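You operate a simulated robot arm through the tools that you are given. There is no shell and no other tool.

You are at the controls of a simulated robot arm. One attempt, no reset.

## Task
Lock the shaft, then set the side spring to mark 3.
Fine: sliding bolt into the disc; slacken the wing screw, wind the orange knob, tighten the screw to its line; leave the shaft locked.

Only the result counts: the job must be done as asked and must still hold three seconds after the hand-in. Knocking over, shifting, dropping, spilling or breaking anything else fails it.

## Robot
A 7-joint arm with a two-finger parallel gripper, fixed in place. Base frame: the origin is on the floor under the middle of its stand, x ahead of it, y to its left, z up. Readings come in mm, rad, newtons and seconds.
With the tool pointing down near the work surface it reaches from about 100 to 580 mm from the base axis. Its first joint turns from -2.007 to 2.007 rad. Payload 3.91 kg.
The TCP is the grasp point between the finger pads, 30 mm short of the fingertips. In the tool frame z runs along the fingers and y along their closing line. Largest opening 110 mm; finger width 20, thickness 10; the body of the gripper, 48 by 112 mm, starts 55 mm behind the TCP.
Orientation is told as [roll, pitch, yaw] about the base's x, y, z axes, in that order, counted from this pose: with the fingers straight down and closing along the base's y, the tool's x points along the base's -x, its y along +y and its z along -z.

## Interface
- The arm moves only by the tool jog_arm. Its arguments are lists of equal length, an entry for each row: "offset": the shift along the tool's x, y, z in units of 250 mm (1.0 is 250 mm), a list of three; "turn": the turn, a rotation vector about the tool's x, y, z in units of 120 degrees (1.0 is 120 degrees), a list of three; "claw": the finger opening in mm, from 0 to 110. In form: {"offset": [[x, y, z], ...], "turn": [[ax, ay, az], ...], "claw": [claw, ...]}. A call has 1 to 20 rows; each row is the pose to reach, as a shift and turn from the pose commanded when the call began, along the tool's axes at that moment. A call with a number of a shift or a turn outside -1 to 1 is refused whole. Rows are played at 5 a second. More than 50 mm and 0.15 rad between two rows, or a gripper value outside its range, and nothing of the call is played. A pose out of reach is approached as far as the arm can. The call stops where the force on the tool passes 40 N (or 10 N more than at its start, if that is more) or the arm is blocked; 0.2 s more then pass. The fingers move at their own pace (about 108 mm/s each) and stop on an object; they squeeze with about 30 N. The grip force told is the motor's: it shows also when the fingers shut on nothing. Time passes only in rows, and 0.2 s behind the last, so rows that repeat a pose let the fingers close. It gives the time, the measured TCP pose, the force on the tool (base axes), the opening and the grip force at its end, in the units of the frame above (readings bear some noise), with the torque about the TCP (base axes, N m) and any sound that the robot's microphone picked up.
- Cameras (640 x 400 px; columns grow to the right, rows downward): "scene" is fixed at [51.6, -650.3, 1654.5]; the picture's right is [0.95, -0.30, 0.00], its down [-0.15, -0.48, -0.87] and it looks along [0.26, 0.82, -0.50] (base axes); focal length 362 px, centre (320, 200). "wrist" rides on the gripper at [72, 17, -103] in the tool frame; the picture's right is [-0.23, 0.97, 0.00], its down [-0.76, -0.18, -0.62] and it looks along [-0.61, -0.14, 0.78] (tool axes); focal length 222 px, centre (320, 200). There is no depth. A picture from a camera that has moved, and an enlarged one, comes with that camera's place and axes in the base frame and with its lens.
- get_image(camera): a new picture of that camera. The clock stands still meanwhile.
- lift_body(by): slides the trunk up (or, below 0, down) by that many mm; the arm rides with it, the base frame stays. It gives what a move gives, with no picture.
- inspect(camera, box): a new picture of the part [left, top, right, bottom] of that camera's present view, enlarged. The clock stands still meanwhile.
- job_done(): hands the job in; it is judged then, once.

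Places have to be worked out from the pictures, the camera data and where the tool is seen. Open the gripper and draw the arm clear of the work before you hand the job in, unless the task says otherwise.

The tools are called after "Request:" as name(argument=value, ...) on one line, values as JSON. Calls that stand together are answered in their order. jog_arm: Moves the arm, as the interface text tells. Its arguments: {"type":"object","properties":{"offset":{"type":"array","items":{"type":"array","items":{"type":"number"}}},"turn":{"type":"array","items":{"type":"array","items":{"type":"number"}}},"claw":{"type":"array","items":{"type":"number"}}},"required":["offset","turn","claw"]} The other tools are called the same way: lift_body (by) moves the trunk up or down; get_image (camera) takes a picture; inspect (camera, box) takes an enlarged picture of a part of a camera's view; job_done () hands the job in.

At the start:

```text
clock: 0.0
ee_pos: [273.3, 382.6, 1421.9]
tcp_rot: [0.001, 0.0, 0.0]
wrist_force: [0.1, 1.0, -0.3]
torque: [0.04, 0.0, -0.02]
opening: 109.9
grip_force: 0.1
trunk travel left (down, up): [-875.0, 115.0]
```

scene: 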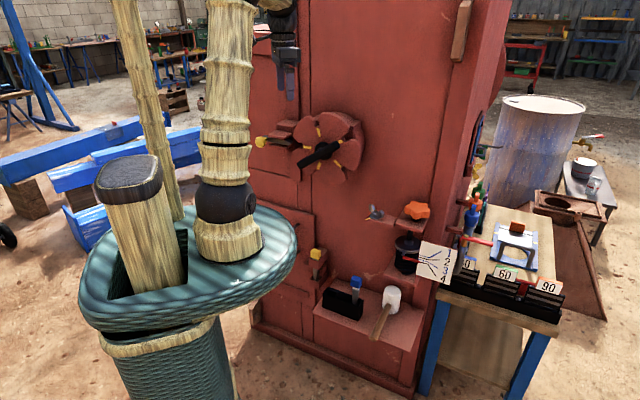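
wrist: 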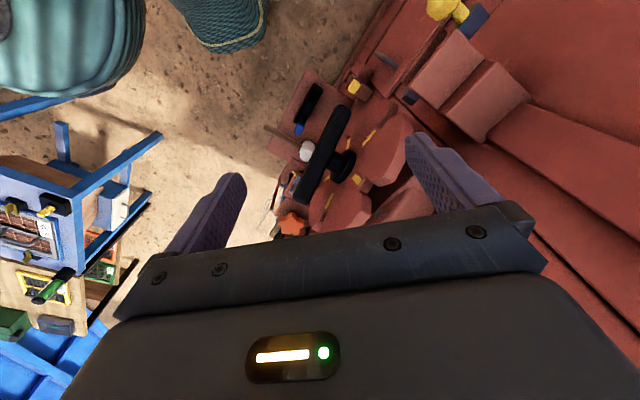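

I start by looking closely at the machine in the scene view to find the disc, bolt, wing screw, knob and scale.

Request:
inspect(camera="scene", box=[240, 90, 400, 190])

Request:
inspect(camera="scene", box=[340, 190, 480, 290])

Request:
inspect(camera="scene", box=[280, 180, 440, 360])

```text
4.00 times, centred on (320, 140) of scene
camera zoom: at [51.6, -650.3, 1654.5], right [0.95, -0.3, 0.0], down [-0.15, -0.48, -0.87], along [0.26, 0.82, -0.5], focal length 1448 px, centre (320, 440)
```

zoom: 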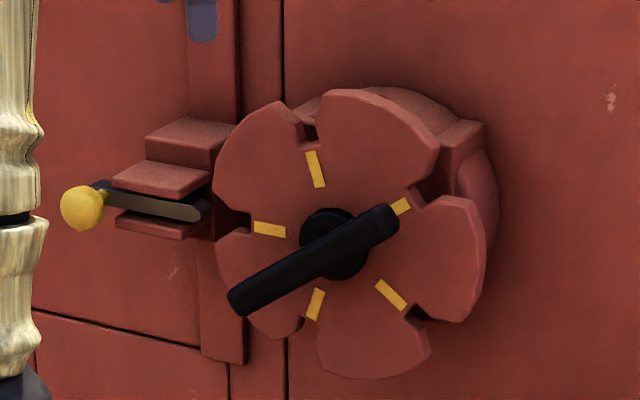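

```text
4.00 times, centred on (410, 240) of scene
camera zoom: at [51.6, -650.3, 1654.5], right [0.95, -0.3, 0.0], down [-0.15, -0.48, -0.87], along [0.26, 0.82, -0.5], focal length 1448 px, centre (-40, 40)
```

zoom: 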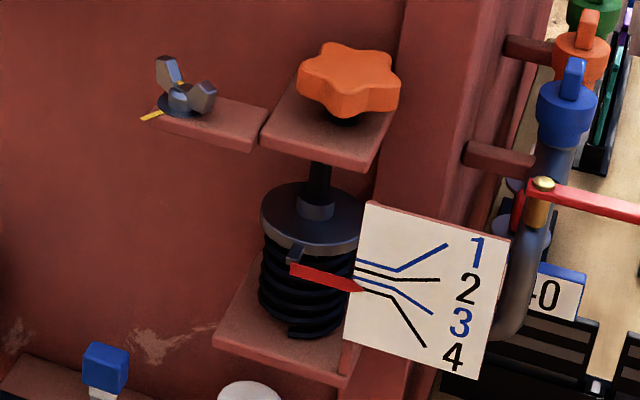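

```text
2.22 times, centred on (360, 270) of scene
camera zoom: at [51.6, -650.3, 1654.5], right [0.95, -0.3, 0.0], down [-0.15, -0.48, -0.87], along [0.26, 0.82, -0.5], focal length 804 px, centre (231, 44)
```

zoom: 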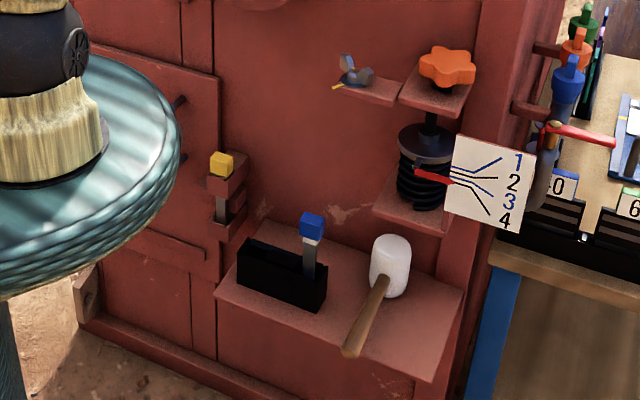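

The disc hub triangulates to about (390, 391, 1204). Next I zoom the wrist view to locate the other parts better.

Request:
inspect(camera="wrist", box=[240, 60, 440, 240])

Request:
inspect(camera="wrist", box=[340, 0, 560, 140])

Request:
inspect(camera="scene", box=[400, 180, 560, 320])

```text
2.22 times, centred on (340, 150) of wrist
camera zoom: at [202.1, 398.5, 1525.6], right [0.23, 0.97, 0.0], down [0.76, -0.18, 0.62], along [0.61, -0.14, -0.78], focal length 494 px, centre (276, 311)
```

zoom: 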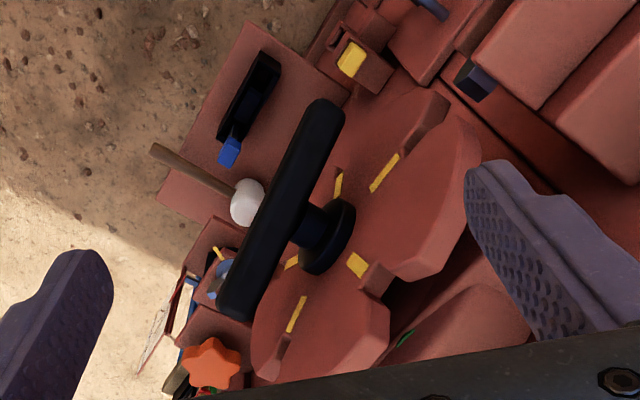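

```text
2.86 times, centred on (450, 70) of wrist
camera zoom: at [202.1, 398.5, 1525.6], right [0.23, 0.97, 0.0], down [0.76, -0.18, 0.62], along [0.61, -0.14, -0.78], focal length 635 px, centre (-51, 571)
```

zoom: 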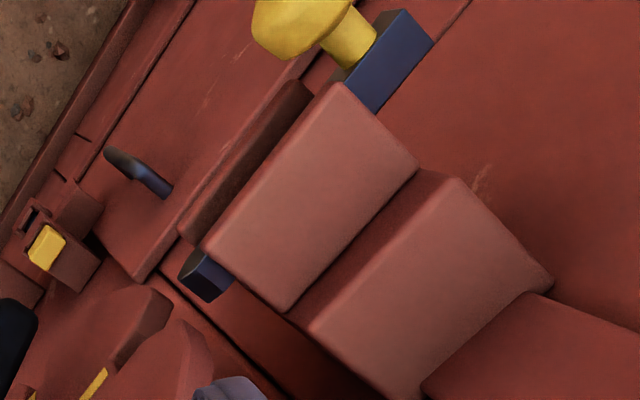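

```text
2.86 times, centred on (480, 250) of scene
camera zoom: at [51.6, -650.3, 1654.5], right [0.95, -0.3, 0.0], down [-0.15, -0.48, -0.87], along [0.26, 0.82, -0.5], focal length 1034 px, centre (-137, 57)
```

zoom: 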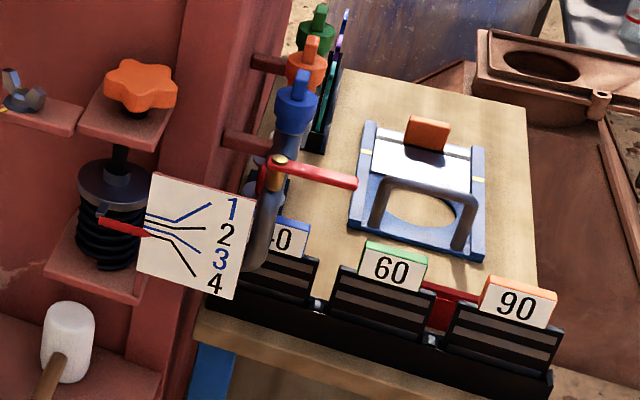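

The machine's front seems to face the robot, with its face normal near (-0.68,-0.73). The knob is near (652,204,1039) and the wing screw near (530,250,1015). I yaw the tool about 47° so it squares with the face, draw back a bit, and look again.

Request:
jog_arm(offset=[[0.034, -0.036, 0], [0.068, -0.073, 0], [0.102, -0.11, 0], [0.136, -0.146, 0], [0.17, -0.183, 0], [0.204, -0.219, 0], [0.238, -0.256, 0], [0.272, -0.292, 0]], turn=[[0, 0, -0.049], [0, 0, -0.098], [0, 0, -0.147], [0, 0, -0.196], [0, 0, -0.245], [0, 0, -0.294], [0, 0, -0.343], [0, 0, -0.392]], claw=[110, 110, 110, 110, 110, 110, 110, 110])

Request:
get_image(camera="wrist")

```text
clock: 1.8
ee_pos: [206.2, 308.9, 1421.9]
tcp_rot: [0.001, -0.001, 0.825]
wrist_force: [-1.0, -0.1, -0.1]
torque: [0.02, -0.03, 0.02]
opening: 110.0
grip_force: 0.0
trunk travel left (down, up): [-875.0, 115.0]
```

```text
taken
camera wrist: at [144.1, 266.8, 1525.6], right [-0.56, 0.83, 0.0], down [0.65, 0.44, 0.62], along [0.52, 0.35, -0.78], focal length 222 px, centre (320, 200)
```

wrist: 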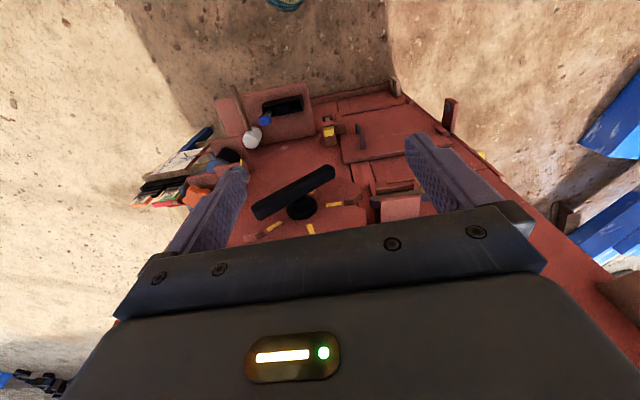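

The view is clear. I tilt the tool toward the face (about tool y) so the camera sees the panel more squarely.

Request:
jog_arm(offset=[[0, 0, 0], [0, 0, 0], [0, 0, 0], [0, 0, 0], [0, 0, 0], [0, 0, 0]], turn=[[0, -0.06, 0], [0, -0.12, 0], [0, -0.18, 0], [0, -0.24, 0], [0, -0.3, 0], [0, -0.36, 0]], claw=[110, 110, 110, 110, 110, 110])

Request:
lift_body(by=-200)

Request:
get_image(camera="wrist")

Request:
get_image(camera="scene")

```text
clock: 3.2
ee_pos: [209.7, 311.1, 1419.7]
tcp_rot: [0.001, -0.75, 0.815]
wrist_force: [0.4, 0.4, -0.8]
torque: [0.03, 0.02, 0.0]
opening: 109.7
grip_force: 0.0
trunk travel left (down, up): [-875.0, 115.0]
```

```text
clock: 5.4
ee_pos: [208.0, 310.2, 1220.6]
tcp_rot: [-0.002, -0.749, 0.82]
wrist_force: [1.0, 0.1, 0.1]
torque: [-0.01, -0.04, 0.01]
opening: 109.7
grip_force: 0.1
trunk travel left (down, up): [-675.0, 315.0]
```

```text
taken
camera wrist: at [110.9, 231.2, 1248.1], right [-0.6, 0.79, 0.15], down [0.22, -0.02, 0.98], along [0.77, 0.62, -0.16], focal length 222 px, centre (320, 200)
```

wrist: 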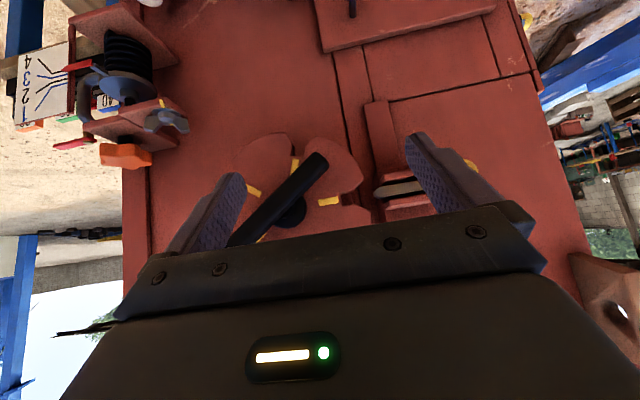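

```text
taken
```

scene: 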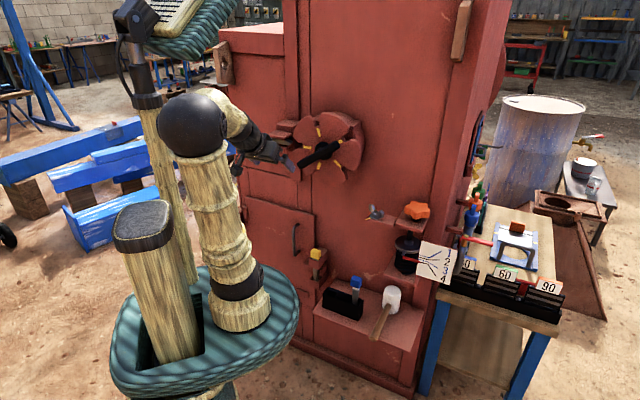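

Now the panel is viewed nearly square (upside down). I zoom on the disc, bolt, chart and screw.

Request:
inspect(camera="wrist", box=[220, 100, 480, 240])

Request:
inspect(camera="wrist", box=[0, 0, 220, 190])

```text
2.46 times, centred on (350, 170) of wrist
camera zoom: at [110.9, 231.2, 1248.1], right [-0.6, 0.79, 0.15], down [0.22, -0.02, 0.98], along [0.77, 0.62, -0.16], focal length 547 px, centre (246, 274)
```

zoom: 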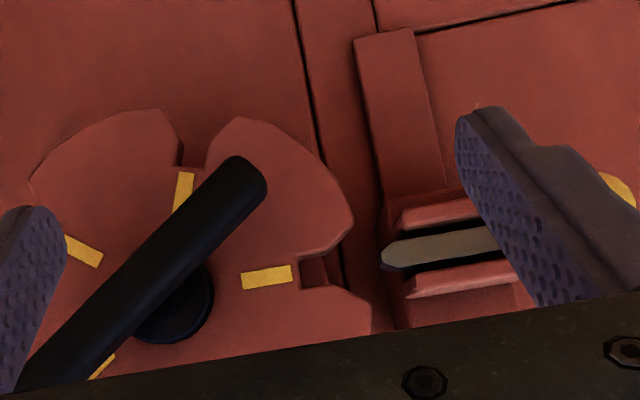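

```text
2.11 times, centred on (110, 95) of wrist
camera zoom: at [110.9, 231.2, 1248.1], right [-0.6, 0.79, 0.15], down [0.22, -0.02, 0.98], along [0.77, 0.62, -0.16], focal length 468 px, centre (762, 421)
```

zoom: 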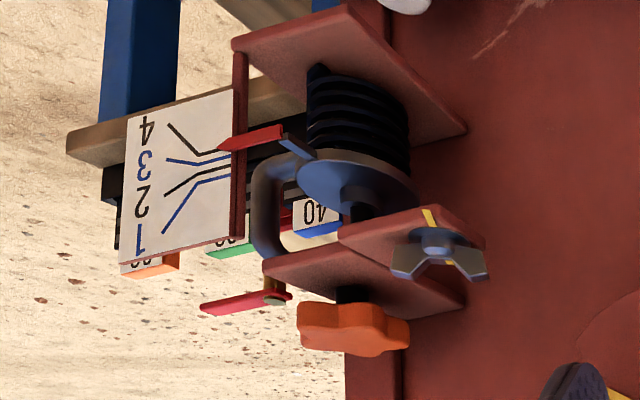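

The hub/bolt line sits near z≈1204 and the disc notch looks roughly level with the bolt. I move sideways (tool +y) and up to look squarely at the bolt and notch.

Request:
jog_arm(offset=[[0, 0.14, 0], [0, 0.28, 0], [0, 0.42, 0], [0, 0.5, 0]], turn=[[0, 0, 0], [0, 0, 0], [0, 0, 0], [0, 0, 0]], claw=[110, 110, 110, 110])

Request:
lift_body(by=100)

Request:
get_image(camera="wrist")

Request:
inspect(camera="wrist", box=[170, 40, 450, 215])

```text
clock: 6.4
ee_pos: [114.1, 396.9, 1220.6]
tcp_rot: [0.0, -0.75, 0.82]
wrist_force: [-0.1, 0.6, 0.1]
torque: [-0.02, 0.0, 0.01]
opening: 110.1
grip_force: 0.0
trunk travel left (down, up): [-675.0, 315.0]
```

```text
clock: 7.7
ee_pos: [115.6, 395.3, 1319.7]
tcp_rot: [-0.003, -0.748, 0.821]
wrist_force: [-0.3, -0.8, 0.0]
torque: [0.02, 0.01, -0.01]
opening: 110.0
grip_force: 0.0
trunk travel left (down, up): [-775.0, 215.0]
```

```text
taken
camera wrist: at [18.2, 315.9, 1347.0], right [-0.6, 0.79, 0.15], down [0.22, -0.02, 0.98], along [0.77, 0.62, -0.16], focal length 222 px, centre (320, 200)
```

wrist: 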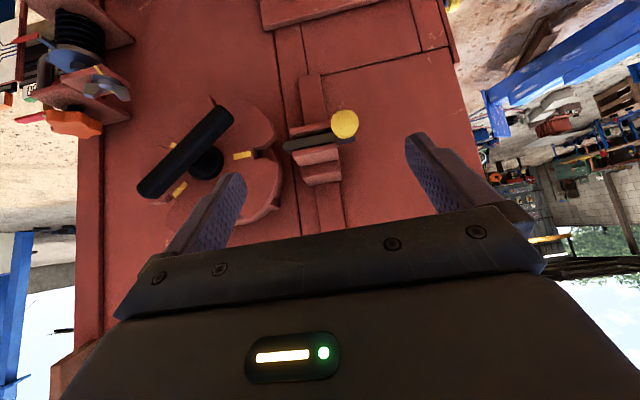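

```text
2.29 times, centred on (310, 128) of wrist
camera zoom: at [18.2, 315.9, 1347.0], right [-0.6, 0.79, 0.15], down [0.22, -0.02, 0.98], along [0.77, 0.62, -0.16], focal length 508 px, centre (343, 366)
```

zoom: 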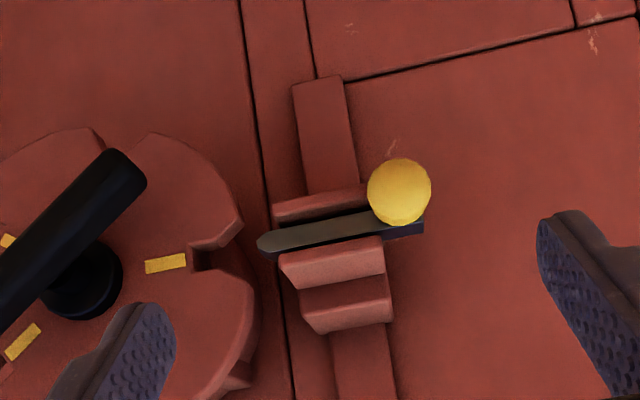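

The ball knob of the bolt comes out at about (214, 537, 1200), radius ~20 mm, with the bolt in line with a notch. I close the fingers and bring them to the left of the ball with a margin, to push it toward the disc.

Request:
jog_arm(offset=[[-0.004, 0.174, 0.004], [-0.009, 0.348, 0.008], [-0.043, 0.344, 0.16], [-0.077, 0.339, 0.31], [-0.112, 0.335, 0.46], [-0.146, 0.33, 0.61]], turn=[[0.006, 0, 0.007], [0.013, 0, 0.014], [0.013, 0, 0.014], [0.013, 0, 0.014], [0.013, 0, 0.014], [0.013, 0, 0.014]], claw=[50, 0, 0, 0, 0, 0])

Request:
get_image(camera="wrist")

Request:
inspect(camera="scene", box=[200, 80, 360, 190])

```text
clock: 9.1
ee_pos: [141.8, 548.7, 1231.0]
tcp_rot: [-0.002, -0.75, 0.783]
wrist_force: [0.0, -0.2, 0.1]
torque: [-0.02, 0.0, -0.01]
opening: 0.1
grip_force: 30.7
trunk travel left (down, up): [-775.0, 215.0]
```

```text
taken
camera wrist: at [43.3, 473.1, 1258.2], right [-0.57, 0.81, 0.15], down [0.22, -0.03, 0.98], along [0.79, 0.59, -0.16], focal length 222 px, centre (320, 200)
```

wrist: 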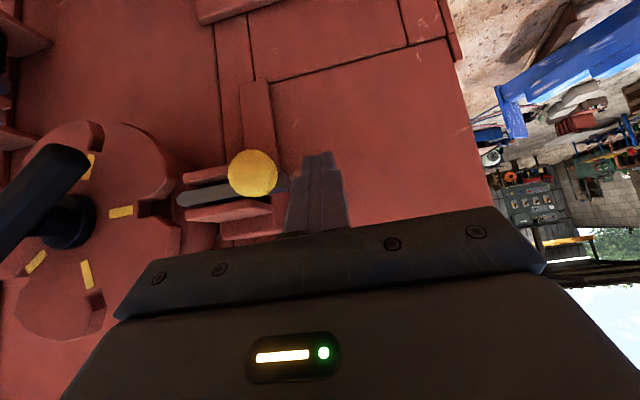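

```text
3.64 times, centred on (280, 135) of scene
camera zoom: at [51.6, -650.3, 1654.5], right [0.95, -0.3, 0.0], down [-0.15, -0.48, -0.87], along [0.26, 0.82, -0.5], focal length 1316 px, centre (466, 436)
```

zoom: 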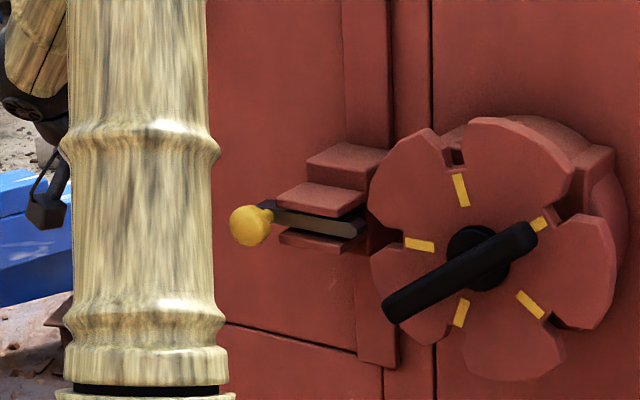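

Fingers are left of the ball, which is at tool (−9, −60, +50). I finish the approach and move sideways up to near contact.

Request:
jog_arm(offset=[[-0.018, 0, 0.07], [-0.036, 0, 0.14], [-0.036, -0.05, 0.14], [-0.036, -0.1, 0.14]], turn=[[0, 0, 0], [0, 0, 0], [0, 0, 0], [0, 0, 0]], claw=[0, 0, 0, 0])

Request:
get_image(camera="wrist")

```text
clock: 10.1
ee_pos: [183.2, 550.4, 1212.7]
tcp_rot: [-0.003, -0.75, 0.78]
wrist_force: [0.6, -0.6, 0.9]
torque: [-0.04, 0.04, -0.02]
opening: 0.0
grip_force: 29.8
trunk travel left (down, up): [-775.0, 215.0]
```

```text
taken
camera wrist: at [83.6, 474.9, 1240.4], right [-0.57, 0.81, 0.15], down [0.22, -0.03, 0.98], along [0.79, 0.59, -0.16], focal length 222 px, centre (320, 200)
```

wrist: 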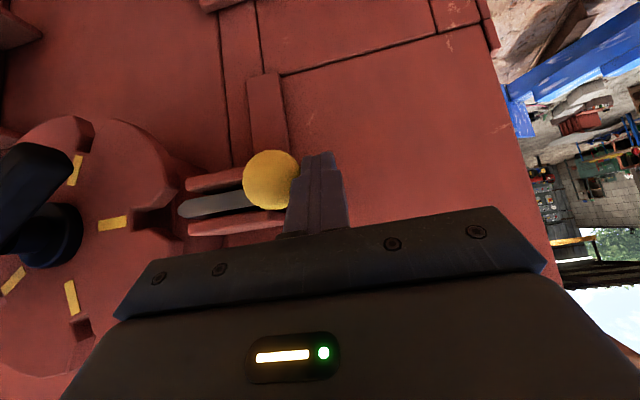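

Close to contact. I zoom to check bolt versus notch alignment before pushing.

Request:
inspect(camera="wrist", box=[90, 140, 310, 270])

```text
2.91 times, centred on (200, 205) of wrist
camera zoom: at [83.6, 474.9, 1240.4], right [-0.57, 0.81, 0.15], down [0.22, -0.03, 0.98], along [0.79, 0.59, -0.16], focal length 646 px, centre (669, 186)
```

zoom: 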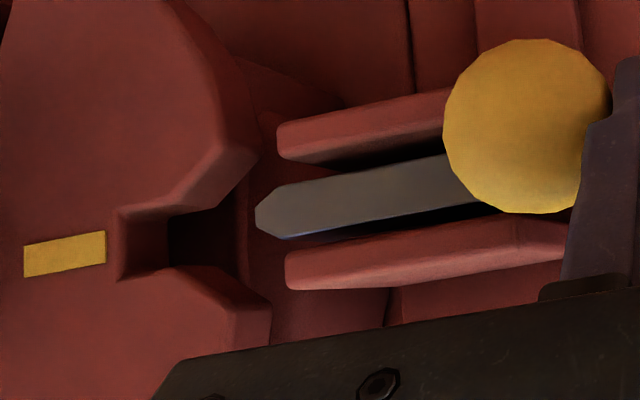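

The funnel-shaped notch is slightly high relative to the bolt but within clearance. I push gently along the bolt axis in small steps.

Request:
jog_arm(offset=[[0, -0.02, 0], [0, -0.04, 0], [0, -0.06, 0], [0, -0.08, 0], [0, -0.1, 0]], turn=[[0, 0, 0], [0, 0, 0], [0, 0, 0], [0, 0, 0], [0, 0, 0]], claw=[0, 0, 0, 0, 0])

Request:
inspect(camera="wrist", box=[90, 140, 310, 270])

```text
clock: 11.3
ee_pos: [201.3, 532.6, 1212.0]
tcp_rot: [-0.001, -0.749, 0.782]
wrist_force: [-3.0, 0.2, 2.0]
torque: [-0.05, 0.0, -0.04]
opening: 0.3
grip_force: 30.3
trunk travel left (down, up): [-775.0, 215.0]
```

```text
2.91 times, centred on (200, 205) of wrist
camera zoom: at [100.7, 457.1, 1240.6], right [-0.57, 0.81, 0.15], down [0.22, -0.03, 0.98], along [0.79, 0.59, -0.16], focal length 646 px, centre (669, 186)
```

zoom: 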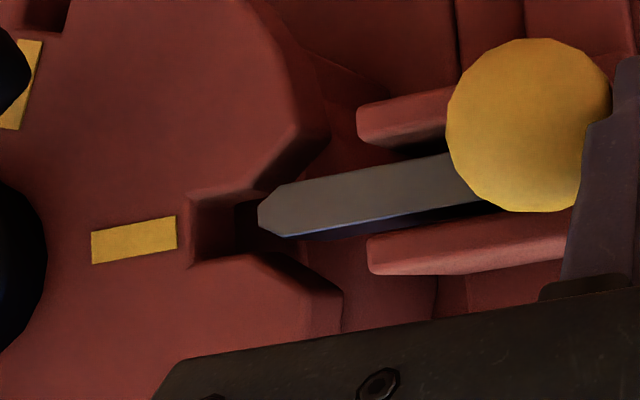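

The bolt slides with about 3 N and its tip is entering the notch. I continue in small steps.

Request:
jog_arm(offset=[[0, -0.016, 0], [0, -0.032, 0], [0, -0.048, 0], [0, -0.064, 0]], turn=[[0, 0, 0], [0, 0, 0], [0, 0, 0], [0, 0, 0]], claw=[0, 0, 0, 0])

Request:
inspect(camera="wrist", box=[90, 140, 310, 270])

```text
clock: 12.3
ee_pos: [211.1, 522.2, 1212.9]
tcp_rot: [-0.001, -0.749, 0.781]
wrist_force: [-2.4, 0.4, -0.9]
torque: [0.02, 0.01, -0.09]
opening: 0.1
grip_force: 29.9
trunk travel left (down, up): [-775.0, 215.0]
```

```text
2.91 times, centred on (200, 205) of wrist
camera zoom: at [111.0, 445.9, 1240.8], right [-0.57, 0.81, 0.15], down [0.22, -0.03, 0.98], along [0.79, 0.59, -0.16], focal length 646 px, centre (669, 186)
```

zoom: 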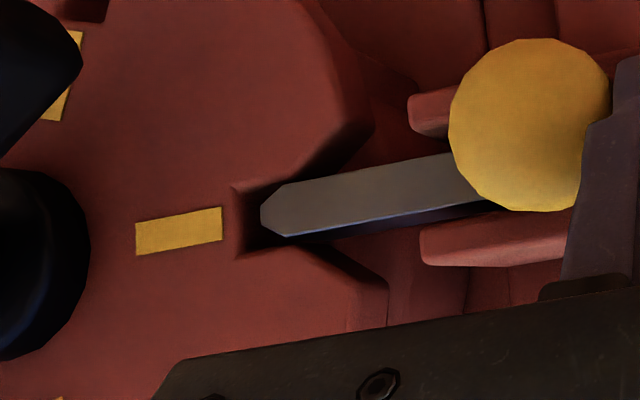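

The bolt is in the notch with about 10 mm to go. I push on until it seats.

Request:
jog_arm(offset=[[0, -0.012, 0], [0, -0.024, 0], [0, -0.036, 0], [0, -0.048, 0], [0, -0.06, 0]], turn=[[0, 0, 0], [0, 0, 0], [0, 0, 0], [0, 0, 0], [0, 0, 0]], claw=[0, 0, 0, 0, 0])

Request:
inspect(camera="wrist", box=[90, 140, 310, 270])

```text
clock: 13.5
ee_pos: [211.6, 518.7, 1214.2]
tcp_rot: [0.017, -0.75, 0.795]
wrist_force: [-14.8, 12.4, 0.1]
torque: [0.11, 0.15, -0.04]
opening: 0.0
grip_force: 30.4
trunk travel left (down, up): [-775.0, 215.0]
stopped in row 5: the force on the tool passed its limit at 42 N (the readings are from after the stop); the commanded pose is now the measured one
```

```text
2.91 times, centred on (200, 205) of wrist
camera zoom: at [113.5, 441.0, 1241.8], right [-0.58, 0.79, 0.17], down [0.23, -0.04, 0.97], along [0.78, 0.61, -0.16], focal length 646 px, centre (669, 186)
```

zoom: 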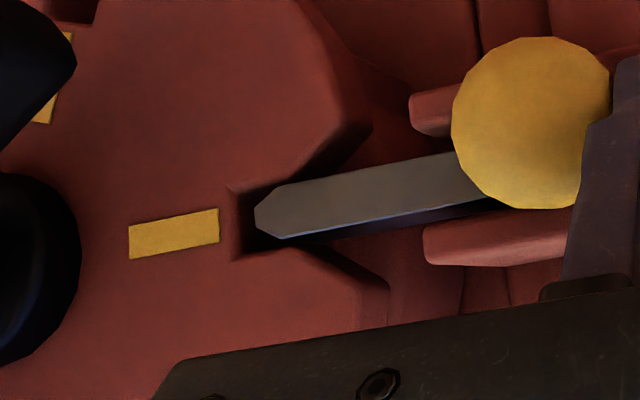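

It stopped against something solid with the tip apparently at the notch bottom. I back the fingers off sideways and retreat, then verify.

Request:
jog_arm(offset=[[0, 0.04, 0], [0, 0.12, 0], [0, 0.12, -0.15], [0, 0.12, -0.3], [0, 0.12, -0.45], [0, 0.12, -0.6]], turn=[[0, 0, 0], [0, 0, 0], [0, 0, 0], [0, 0, 0], [0, 0, 0], [0, 0, 0]], claw=[0, 0, 0, 0, 0, 0])

Request:
get_image(camera="wrist")

Request:
inspect(camera="wrist", box=[90, 60, 310, 190])

Request:
inspect(camera="scene", box=[240, 90, 400, 190])

```text
clock: 14.9
ee_pos: [122.3, 461.6, 1327.0]
tcp_rot: [0.008, -0.752, 0.787]
wrist_force: [-0.4, -0.2, -0.8]
torque: [0.0, 0.05, 0.02]
opening: 0.0
grip_force: 29.6
trunk travel left (down, up): [-775.0, 215.0]
```

```text
taken
camera wrist: at [23.2, 385.1, 1353.2], right [-0.58, 0.8, 0.16], down [0.22, -0.04, 0.97], along [0.79, 0.6, -0.16], focal length 222 px, centre (320, 200)
```

wrist: 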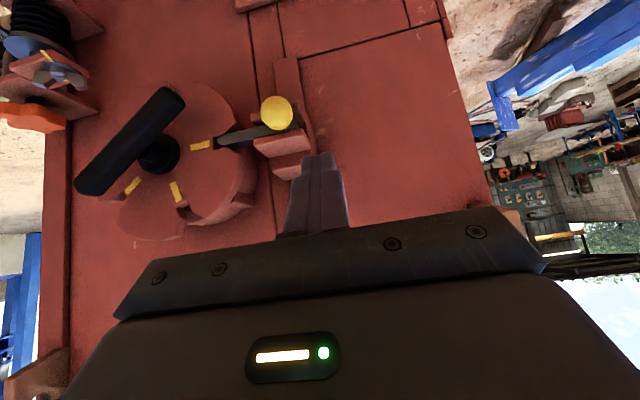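

```text
2.91 times, centred on (200, 125) of wrist
camera zoom: at [23.2, 385.1, 1353.2], right [-0.58, 0.8, 0.16], down [0.22, -0.04, 0.97], along [0.79, 0.6, -0.16], focal length 646 px, centre (669, 418)
```

zoom: 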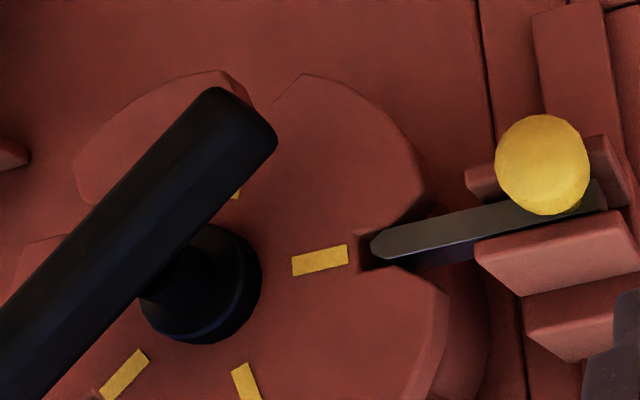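

```text
4.00 times, centred on (320, 140) of scene
camera zoom: at [51.6, -650.3, 1654.5], right [0.95, -0.3, 0.0], down [-0.15, -0.48, -0.87], along [0.26, 0.82, -0.5], focal length 1448 px, centre (320, 440)
```

zoom: 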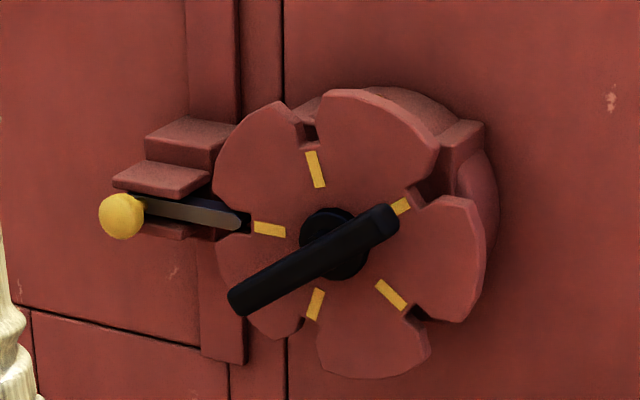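

The bolt sits in the notch. Now I bring the camera over to the spring side: lateral move at a safe stand-off, in two legs, then lower.

Request:
jog_arm(offset=[[0, -0.18, -0.03], [0, -0.36, -0.06], [0, -0.54, -0.09], [0, -0.72, -0.12], [0, -0.9, -0.15]], turn=[[0, 0, 0], [0, 0, 0], [0, 0, 0], [0, 0, 0], [0, 0, 0]], claw=[0, 0, 0, 0, 0])

Request:
jog_arm(offset=[[0, -0.18, 0], [0, -0.36, 0], [0, -0.54, 0], [0, -0.72, 0], [0, -0.86, 0]], turn=[[0, 0, 0], [0, 0, 0], [0, 0, 0], [0, 0, 0], [0, 0, 0]], claw=[0, 0, 0, 0, 0])

Request:
lift_body(by=-200)

Request:
get_image(camera="wrist")

Request:
get_image(camera="scene")

```text
clock: 16.1
ee_pos: [261.9, 297.4, 1348.1]
tcp_rot: [0.011, -0.752, 0.784]
wrist_force: [-0.1, 1.0, 1.0]
torque: [0.0, 0.01, -0.02]
opening: 0.1
grip_force: 29.8
out of reach, approached as far as the arm can: row 5
trunk travel left (down, up): [-775.0, 215.0]
```

```text
clock: 17.3
ee_pos: [415.5, 146.6, 1348.3]
tcp_rot: [0.009, -0.754, 0.787]
wrist_force: [0.1, -0.6, 0.0]
torque: [0.02, 0.02, -0.02]
opening: 0.0
grip_force: 30.0
out of reach, approached as far as the arm can: row 1, 2
trunk travel left (down, up): [-775.0, 215.0]
```

```text
clock: 19.4
ee_pos: [415.1, 146.8, 1149.1]
tcp_rot: [0.01, -0.75, 0.786]
wrist_force: [0.0, -0.2, 0.1]
torque: [0.0, -0.01, -0.03]
opening: 0.0
grip_force: 29.4
trunk travel left (down, up): [-575.0, 415.0]
```

```text
taken
camera wrist: at [316.7, 69.8, 1175.5], right [-0.58, 0.8, 0.16], down [0.22, -0.04, 0.97], along [0.79, 0.6, -0.16], focal length 222 px, centre (320, 200)
```

wrist: 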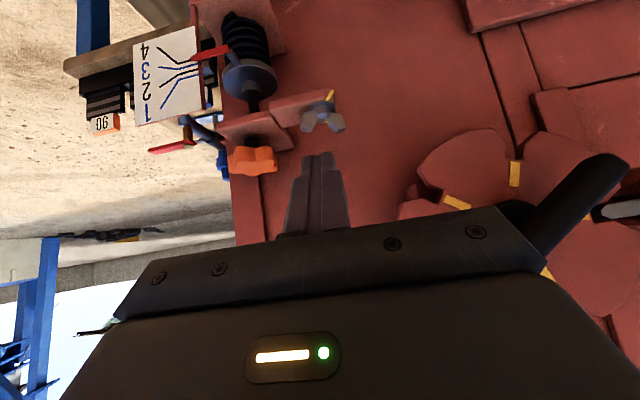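

```text
taken
```

scene: 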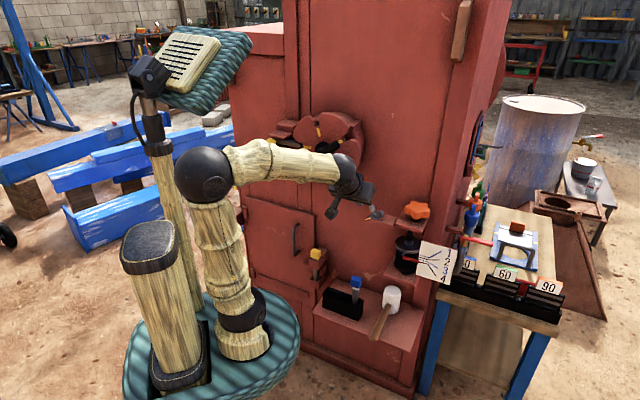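

Good view of the spring station. I zoom on the chart/pointer, and on the wing screw and knob.

Request:
inspect(camera="wrist", box=[120, 0, 300, 120])

Request:
inspect(camera="wrist", box=[200, 60, 370, 190])

Request:
inspect(camera="scene", box=[350, 190, 470, 290])

```text
3.33 times, centred on (210, 60) of wrist
camera zoom: at [316.7, 69.8, 1175.5], right [-0.58, 0.8, 0.16], down [0.22, -0.04, 0.97], along [0.79, 0.6, -0.16], focal length 740 px, centre (687, 667)
```

zoom: 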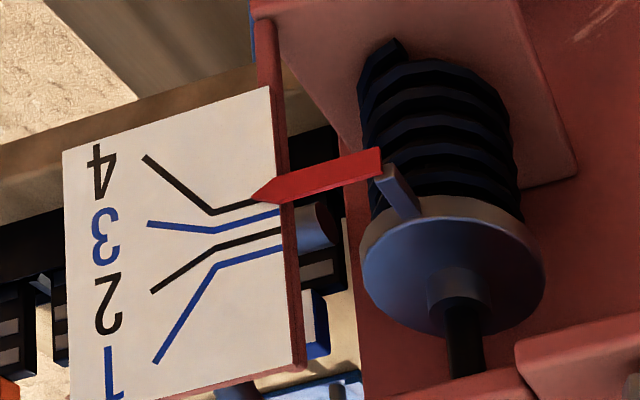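

```text
3.08 times, centred on (285, 125) of wrist
camera zoom: at [316.7, 69.8, 1175.5], right [-0.58, 0.8, 0.16], down [0.22, -0.04, 0.97], along [0.79, 0.6, -0.16], focal length 684 px, centre (428, 431)
```

zoom: 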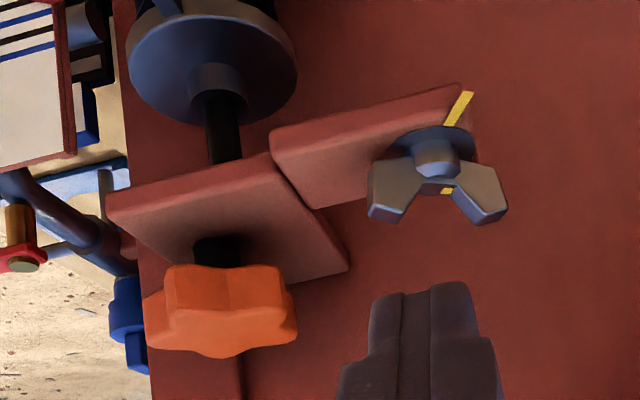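

```text
4.00 times, centred on (410, 240) of scene
camera zoom: at [51.6, -650.3, 1654.5], right [0.95, -0.3, 0.0], down [-0.15, -0.48, -0.87], along [0.26, 0.82, -0.5], focal length 1448 px, centre (-40, 40)
```

zoom: 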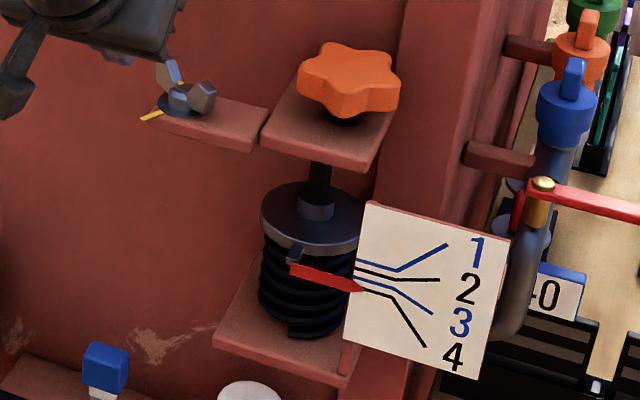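

The pointer sits on line 4, and the wing's yellow tick appears lined up with the plate's yellow line (tight). I bring the tool vertical here to see the screw and knob from above.

Request:
jog_arm(offset=[[0, 0, 0], [0, 0, 0], [0, 0, 0], [0, 0, 0], [0, 0, 0], [0, 0, 0]], turn=[[0, 0.06, 0], [0, 0.12, 0], [0, 0.18, 0], [0, 0.24, 0], [0, 0.3, 0], [0, 0.358, 0]], claw=[0, 0, 0, 0, 0, 0])

Request:
get_image(camera="wrist")

Request:
get_image(camera="scene")

```text
clock: 20.8
ee_pos: [416.3, 147.0, 1149.8]
tcp_rot: [0.007, 0.001, 0.792]
wrist_force: [0.5, 0.9, 0.8]
torque: [-0.02, 0.0, 0.01]
opening: 0.0
grip_force: 30.7
trunk travel left (down, up): [-575.0, 415.0]
```

```text
taken
camera wrist: at [353.6, 105.9, 1252.9], right [-0.53, 0.85, 0.01], down [0.67, 0.41, 0.62], along [0.52, 0.34, -0.78], focal length 222 px, centre (320, 200)
```

wrist: 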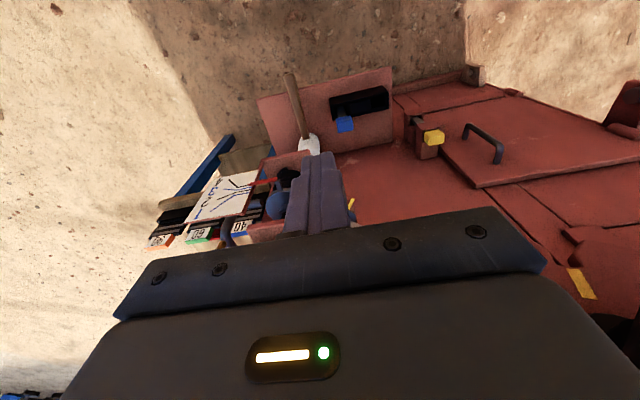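

```text
taken
```

scene: 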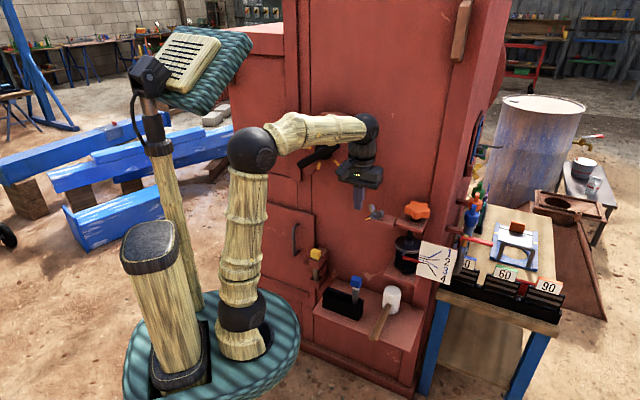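

Arm geometry suggests both the screw (≈(537,264), tabs z≈1020) and the knob are reachable with the tool vertical. The wing span runs along about (0.32,−0.95), so I yaw to about −1.24 so that the closing line crosses the wings, and see if that is in range.

Request:
jog_arm(offset=[[0, 0, 0], [0, 0, 0], [0, 0, 0], [0, 0, 0], [0, 0, 0], [0, 0, 0], [0, 0, 0], [0, 0, 0], [0, 0, 0], [0, 0, 0], [0, 0, 0], [0, 0, 0], [0, 0, 0], [0, 0, 0], [0, 0, 0]], turn=[[0, 0, 0.0645], [0, 0, 0.129], [0, 0, 0.1935], [0, 0, 0.258], [0, 0, 0.3225], [0, 0, 0.387], [0, 0, 0.4515], [0, 0, 0.516], [0, 0, 0.5805], [0, 0, 0.645], [0, 0, 0.7095], [0, 0, 0.774], [0, 0, 0.8385], [0, 0, 0.903], [0, 0, 0.967]], claw=[0, 0, 0, 0, 0, 0, 0, 0, 20, 40, 60, 80, 80, 80, 80])

Request:
get_image(camera="wrist")

Request:
get_image(camera="scene")

```text
clock: 24.0
ee_pos: [415.9, 147.6, 1149.1]
tcp_rot: [-0.002, 0.008, -1.234]
wrist_force: [0.1, 0.6, 0.0]
torque: [0.02, 0.01, 0.01]
opening: 79.9
grip_force: 0.2
trunk travel left (down, up): [-575.0, 415.0]
```

```text
taken
camera wrist: at [407.8, 219.6, 1253.5], right [0.99, 0.11, 0.0], down [0.09, -0.78, 0.62], along [0.06, -0.61, -0.79], focal length 222 px, centre (320, 200)
```

wrist: 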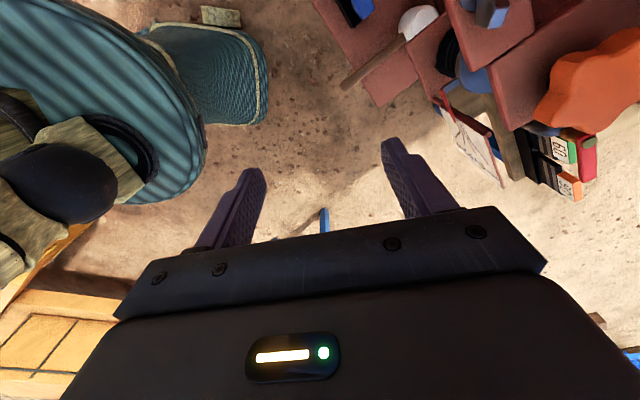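

```text
taken
```

scene: 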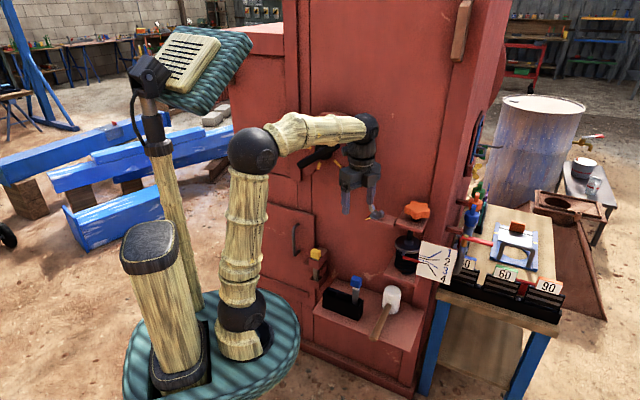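

Yaw −1.23 is reachable. I move most of the way toward the point above the screw at the same height and look again.

Request:
jog_arm(offset=[[0.05, 0.11, 0], [0.1, 0.22, 0], [0.15, 0.33, 0], [0.196, 0.428, 0]], turn=[[0, 0, 0], [0, 0, 0], [0, 0, 0], [0, 0, 0]], claw=[90, 100, 100, 100])

Request:
get_image(camera="wrist")

Request:
inspect(camera="scene", box=[300, 90, 460, 240])

```text
clock: 25.0
ee_pos: [503.0, 229.4, 1148.9]
tcp_rot: [-0.005, 0.006, -1.235]
wrist_force: [0.7, 1.0, -0.7]
torque: [0.01, 0.05, 0.0]
opening: 100.1
grip_force: 0.0
trunk travel left (down, up): [-575.0, 415.0]
```

```text
taken
camera wrist: at [495.2, 301.4, 1253.2], right [0.99, 0.11, 0.0], down [0.09, -0.78, 0.62], along [0.06, -0.62, -0.79], focal length 222 px, centre (320, 200)
```

wrist: 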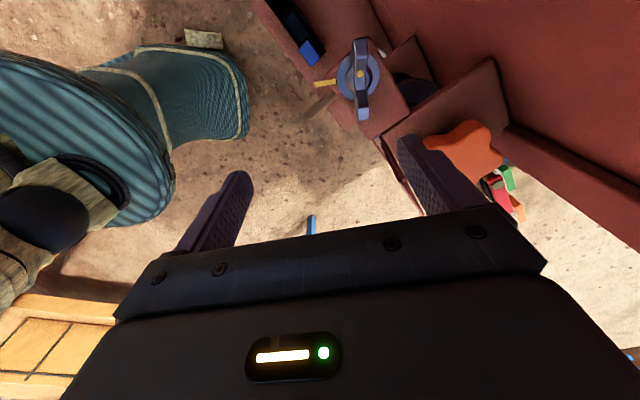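

```text
2.67 times, centred on (380, 165) of scene
camera zoom: at [51.6, -650.3, 1654.5], right [0.95, -0.3, 0.0], down [-0.15, -0.48, -0.87], along [0.26, 0.82, -0.5], focal length 965 px, centre (160, 293)
```

zoom: 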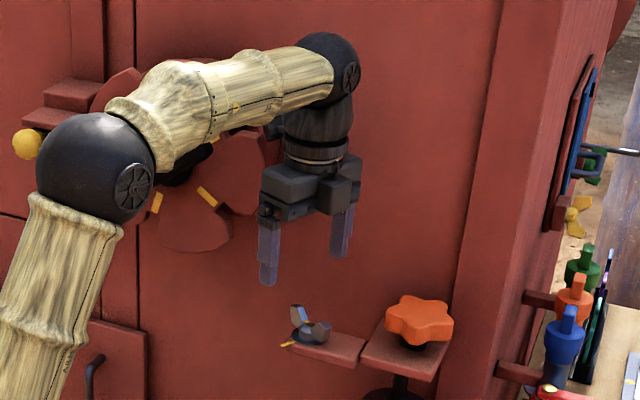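

Excellent top view of the wing screw now. I zoom in on it.

Request:
inspect(camera="wrist", box=[290, 20, 430, 140])

```text
3.33 times, centred on (360, 80) of wrist
camera zoom: at [495.2, 301.4, 1253.2], right [0.99, 0.11, 0.0], down [0.09, -0.78, 0.62], along [0.06, -0.62, -0.79], focal length 740 px, centre (187, 600)
```

zoom: 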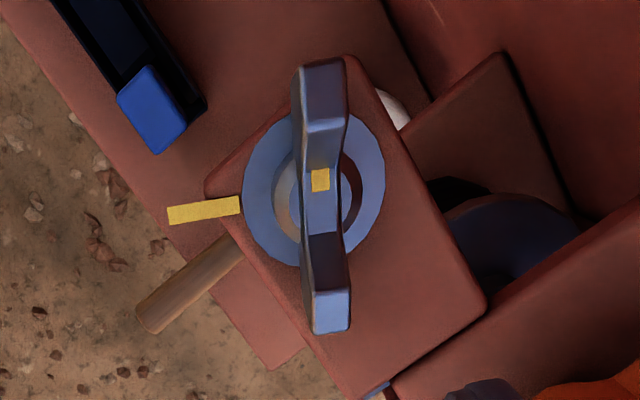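

The screw centre computes to about (539.5, 260.3) with the wing span at −75°, and its yellow line at 193° — i.e. perpendicular to the wing now. I align yaw to about −1.31, move over it, and descend to just above the tabs.

Request:
jog_arm(offset=[[0.034, 0.09, 0], [0.068, 0.179, 0], [0.068, 0.179, 0.15], [0.068, 0.179, 0.29]], turn=[[0, 0, 0.018], [0, 0, 0.035], [0, 0, 0.035], [0, 0, 0.035]], claw=[80, 70, 60, 60])

Request:
get_image(camera="wrist")

Request:
inspect(camera="scene", box=[320, 130, 460, 250])

```text
clock: 26.0
ee_pos: [535.7, 261.4, 1075.7]
tcp_rot: [-0.001, 0.008, -1.305]
wrist_force: [0.0, -0.4, 0.5]
torque: [0.01, 0.0, 0.01]
opening: 60.3
grip_force: 0.0
trunk travel left (down, up): [-575.0, 415.0]
```

```text
taken
camera wrist: at [534.1, 333.9, 1179.9], right [1.0, 0.04, 0.0], down [0.03, -0.79, 0.62], along [0.02, -0.62, -0.79], focal length 222 px, centre (320, 200)
```

wrist: 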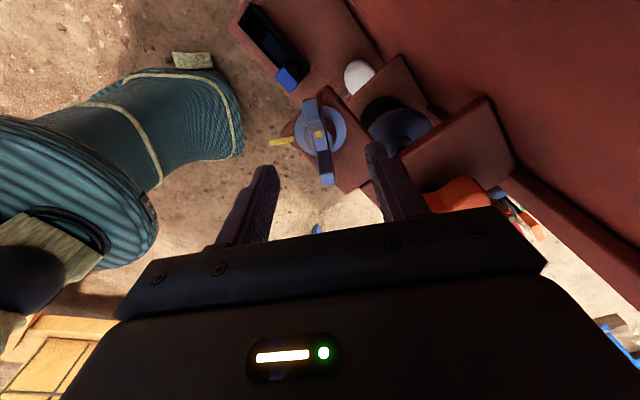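

```text
3.33 times, centred on (390, 190) of scene
camera zoom: at [51.6, -650.3, 1654.5], right [0.95, -0.3, 0.0], down [-0.15, -0.48, -0.87], along [0.26, 0.82, -0.5], focal length 1207 px, centre (87, 233)
```

zoom: 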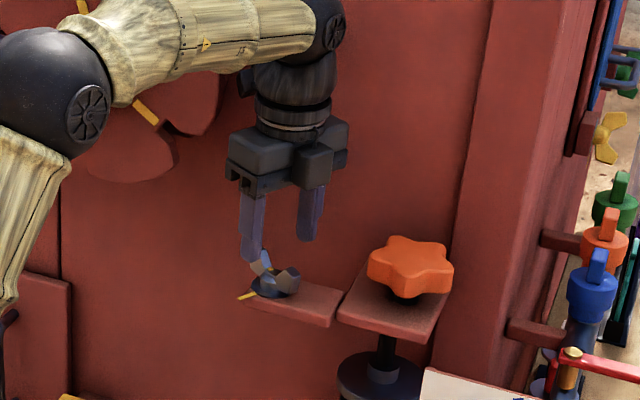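

Request:
inspect(camera="wrist", box=[240, 80, 420, 200])

```text
3.33 times, centred on (330, 140) of wrist
camera zoom: at [534.1, 333.9, 1179.9], right [1.0, 0.04, 0.0], down [0.03, -0.79, 0.62], along [0.02, -0.62, -0.79], focal length 740 px, centre (287, 400)
```

zoom: 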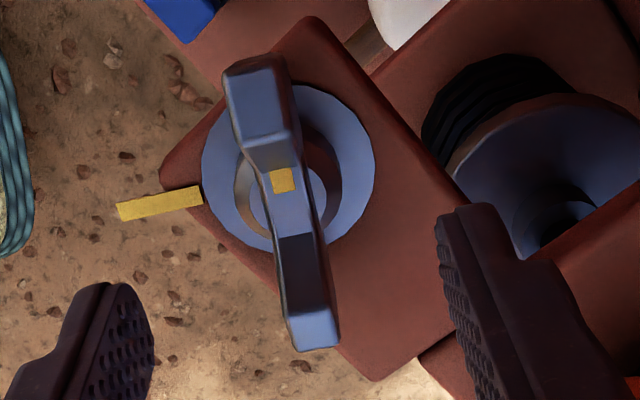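

The refined screw centre is (537.4, 261.6), and the wing is exactly perpendicular to its yellow line (13.7°). I descend with the fingers straddling the wing, stopping with tips above the washer.

Request:
jog_arm(offset=[[0, 0.007, 0.06], [0, 0.007, 0.12], [0, 0.007, 0.178]], turn=[[0, 0, 0.005], [0, 0, 0.01], [0, 0, 0.01]], claw=[60, 60, 60])

Request:
get_image(camera="wrist")

Request:
inspect(camera="scene", box=[320, 150, 440, 250])

```text
clock: 26.8
ee_pos: [539.1, 260.0, 1030.9]
tcp_rot: [-0.003, 0.008, -1.326]
wrist_force: [0.2, 0.2, 0.1]
torque: [0.01, -0.01, 0.01]
opening: 60.0
grip_force: 0.1
trunk travel left (down, up): [-575.0, 415.0]
```

```text
taken
camera wrist: at [538.4, 334.1, 1135.4], right [1.0, 0.02, 0.0], down [0.01, -0.79, 0.62], along [0.01, -0.62, -0.79], focal length 222 px, centre (320, 200)
```

wrist: 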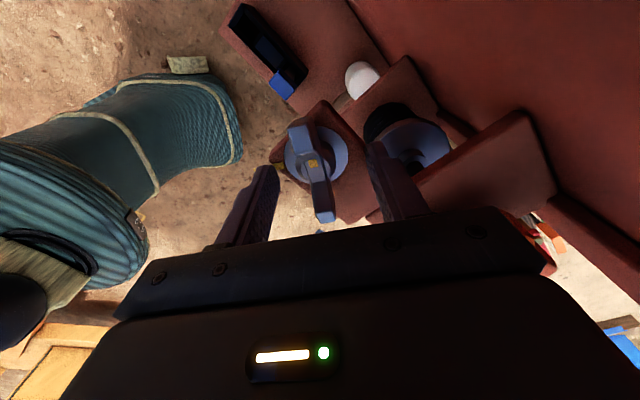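

```text
4.00 times, centred on (380, 200) of scene
camera zoom: at [51.6, -650.3, 1654.5], right [0.95, -0.3, 0.0], down [-0.15, -0.48, -0.87], along [0.26, 0.82, -0.5], focal length 1448 px, centre (80, 200)
```

zoom: 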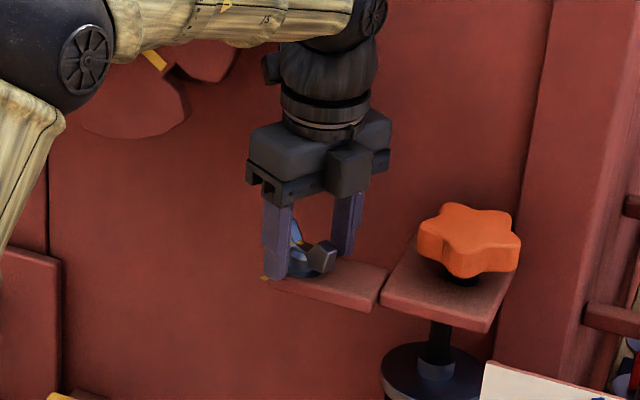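

Request:
inspect(camera="wrist", box=[240, 100, 400, 240])

```text
2.86 times, centred on (320, 170) of wrist
camera zoom: at [538.4, 334.1, 1135.4], right [1.0, 0.02, 0.0], down [0.01, -0.79, 0.62], along [0.01, -0.62, -0.79], focal length 635 px, centre (320, 286)
```

zoom: 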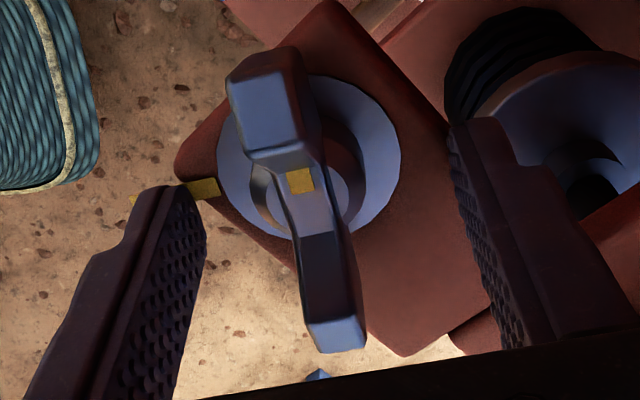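

The screw axis is about 3.4 mm (+x) and −2.8 mm (y) off the tool axis. I correct that and close gently on the wing, reading the opening.

Request:
jog_arm(offset=[[0.0136, -0.0112, 0], [0.0136, -0.0112, 0], [0.0136, -0.0112, 0], [0.0136, -0.0112, 0]], turn=[[0, 0, 0], [0, 0, 0], [0, 0, 0], [0, 0, 0]], claw=[40, 30, 20, 20])

Request:
inspect(camera="wrist", box=[240, 100, 400, 240])

```text
clock: 27.8
ee_pos: [534.9, 261.5, 1032.5]
tcp_rot: [0.001, 0.008, -1.33]
wrist_force: [-0.2, 0.1, 0.6]
torque: [-0.01, -0.03, 0.01]
opening: 20.0
grip_force: 0.0
trunk travel left (down, up): [-575.0, 415.0]
```

```text
2.86 times, centred on (320, 170) of wrist
camera zoom: at [533.8, 335.2, 1136.7], right [1.0, 0.01, 0.0], down [0.01, -0.79, 0.62], along [0.01, -0.62, -0.79], focal length 635 px, centre (320, 286)
```

zoom: 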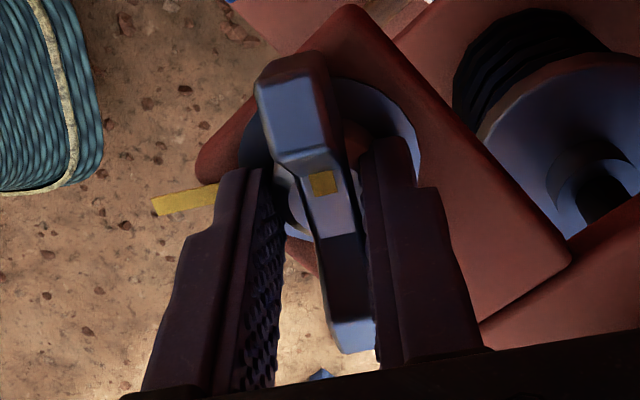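

Fingers at 20 mm clear the hub and flank the wing nicely. I close fully.

Request:
jog_arm(offset=[[0, 0, 0], [0, 0, 0], [0, 0, 0]], turn=[[0, 0, 0], [0, 0, 0], [0, 0, 0]], claw=[12, 5, 0])

Request:
inspect(camera="wrist", box=[240, 100, 400, 240])

```text
clock: 28.6
ee_pos: [536.6, 265.0, 1032.6]
tcp_rot: [0.0, 0.007, -1.326]
wrist_force: [12.9, 2.4, 2.0]
torque: [-0.67, -0.72, -0.06]
opening: 11.9
grip_force: 44.9
trunk travel left (down, up): [-575.0, 415.0]
```

```text
2.86 times, centred on (320, 170) of wrist
camera zoom: at [535.8, 336.9, 1135.9], right [1.0, 0.01, 0.0], down [0.01, -0.79, 0.62], along [0.01, -0.62, -0.79], focal length 635 px, centre (320, 286)
```

zoom: 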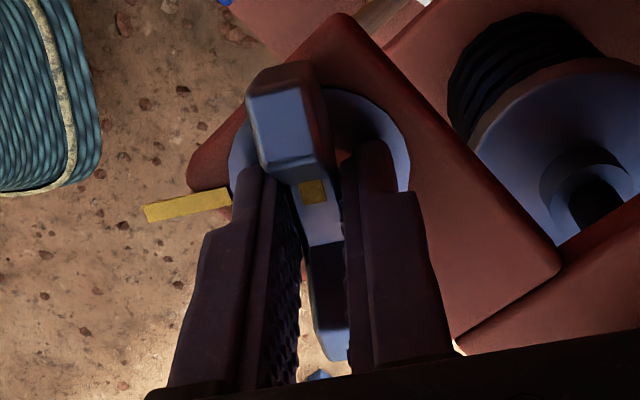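

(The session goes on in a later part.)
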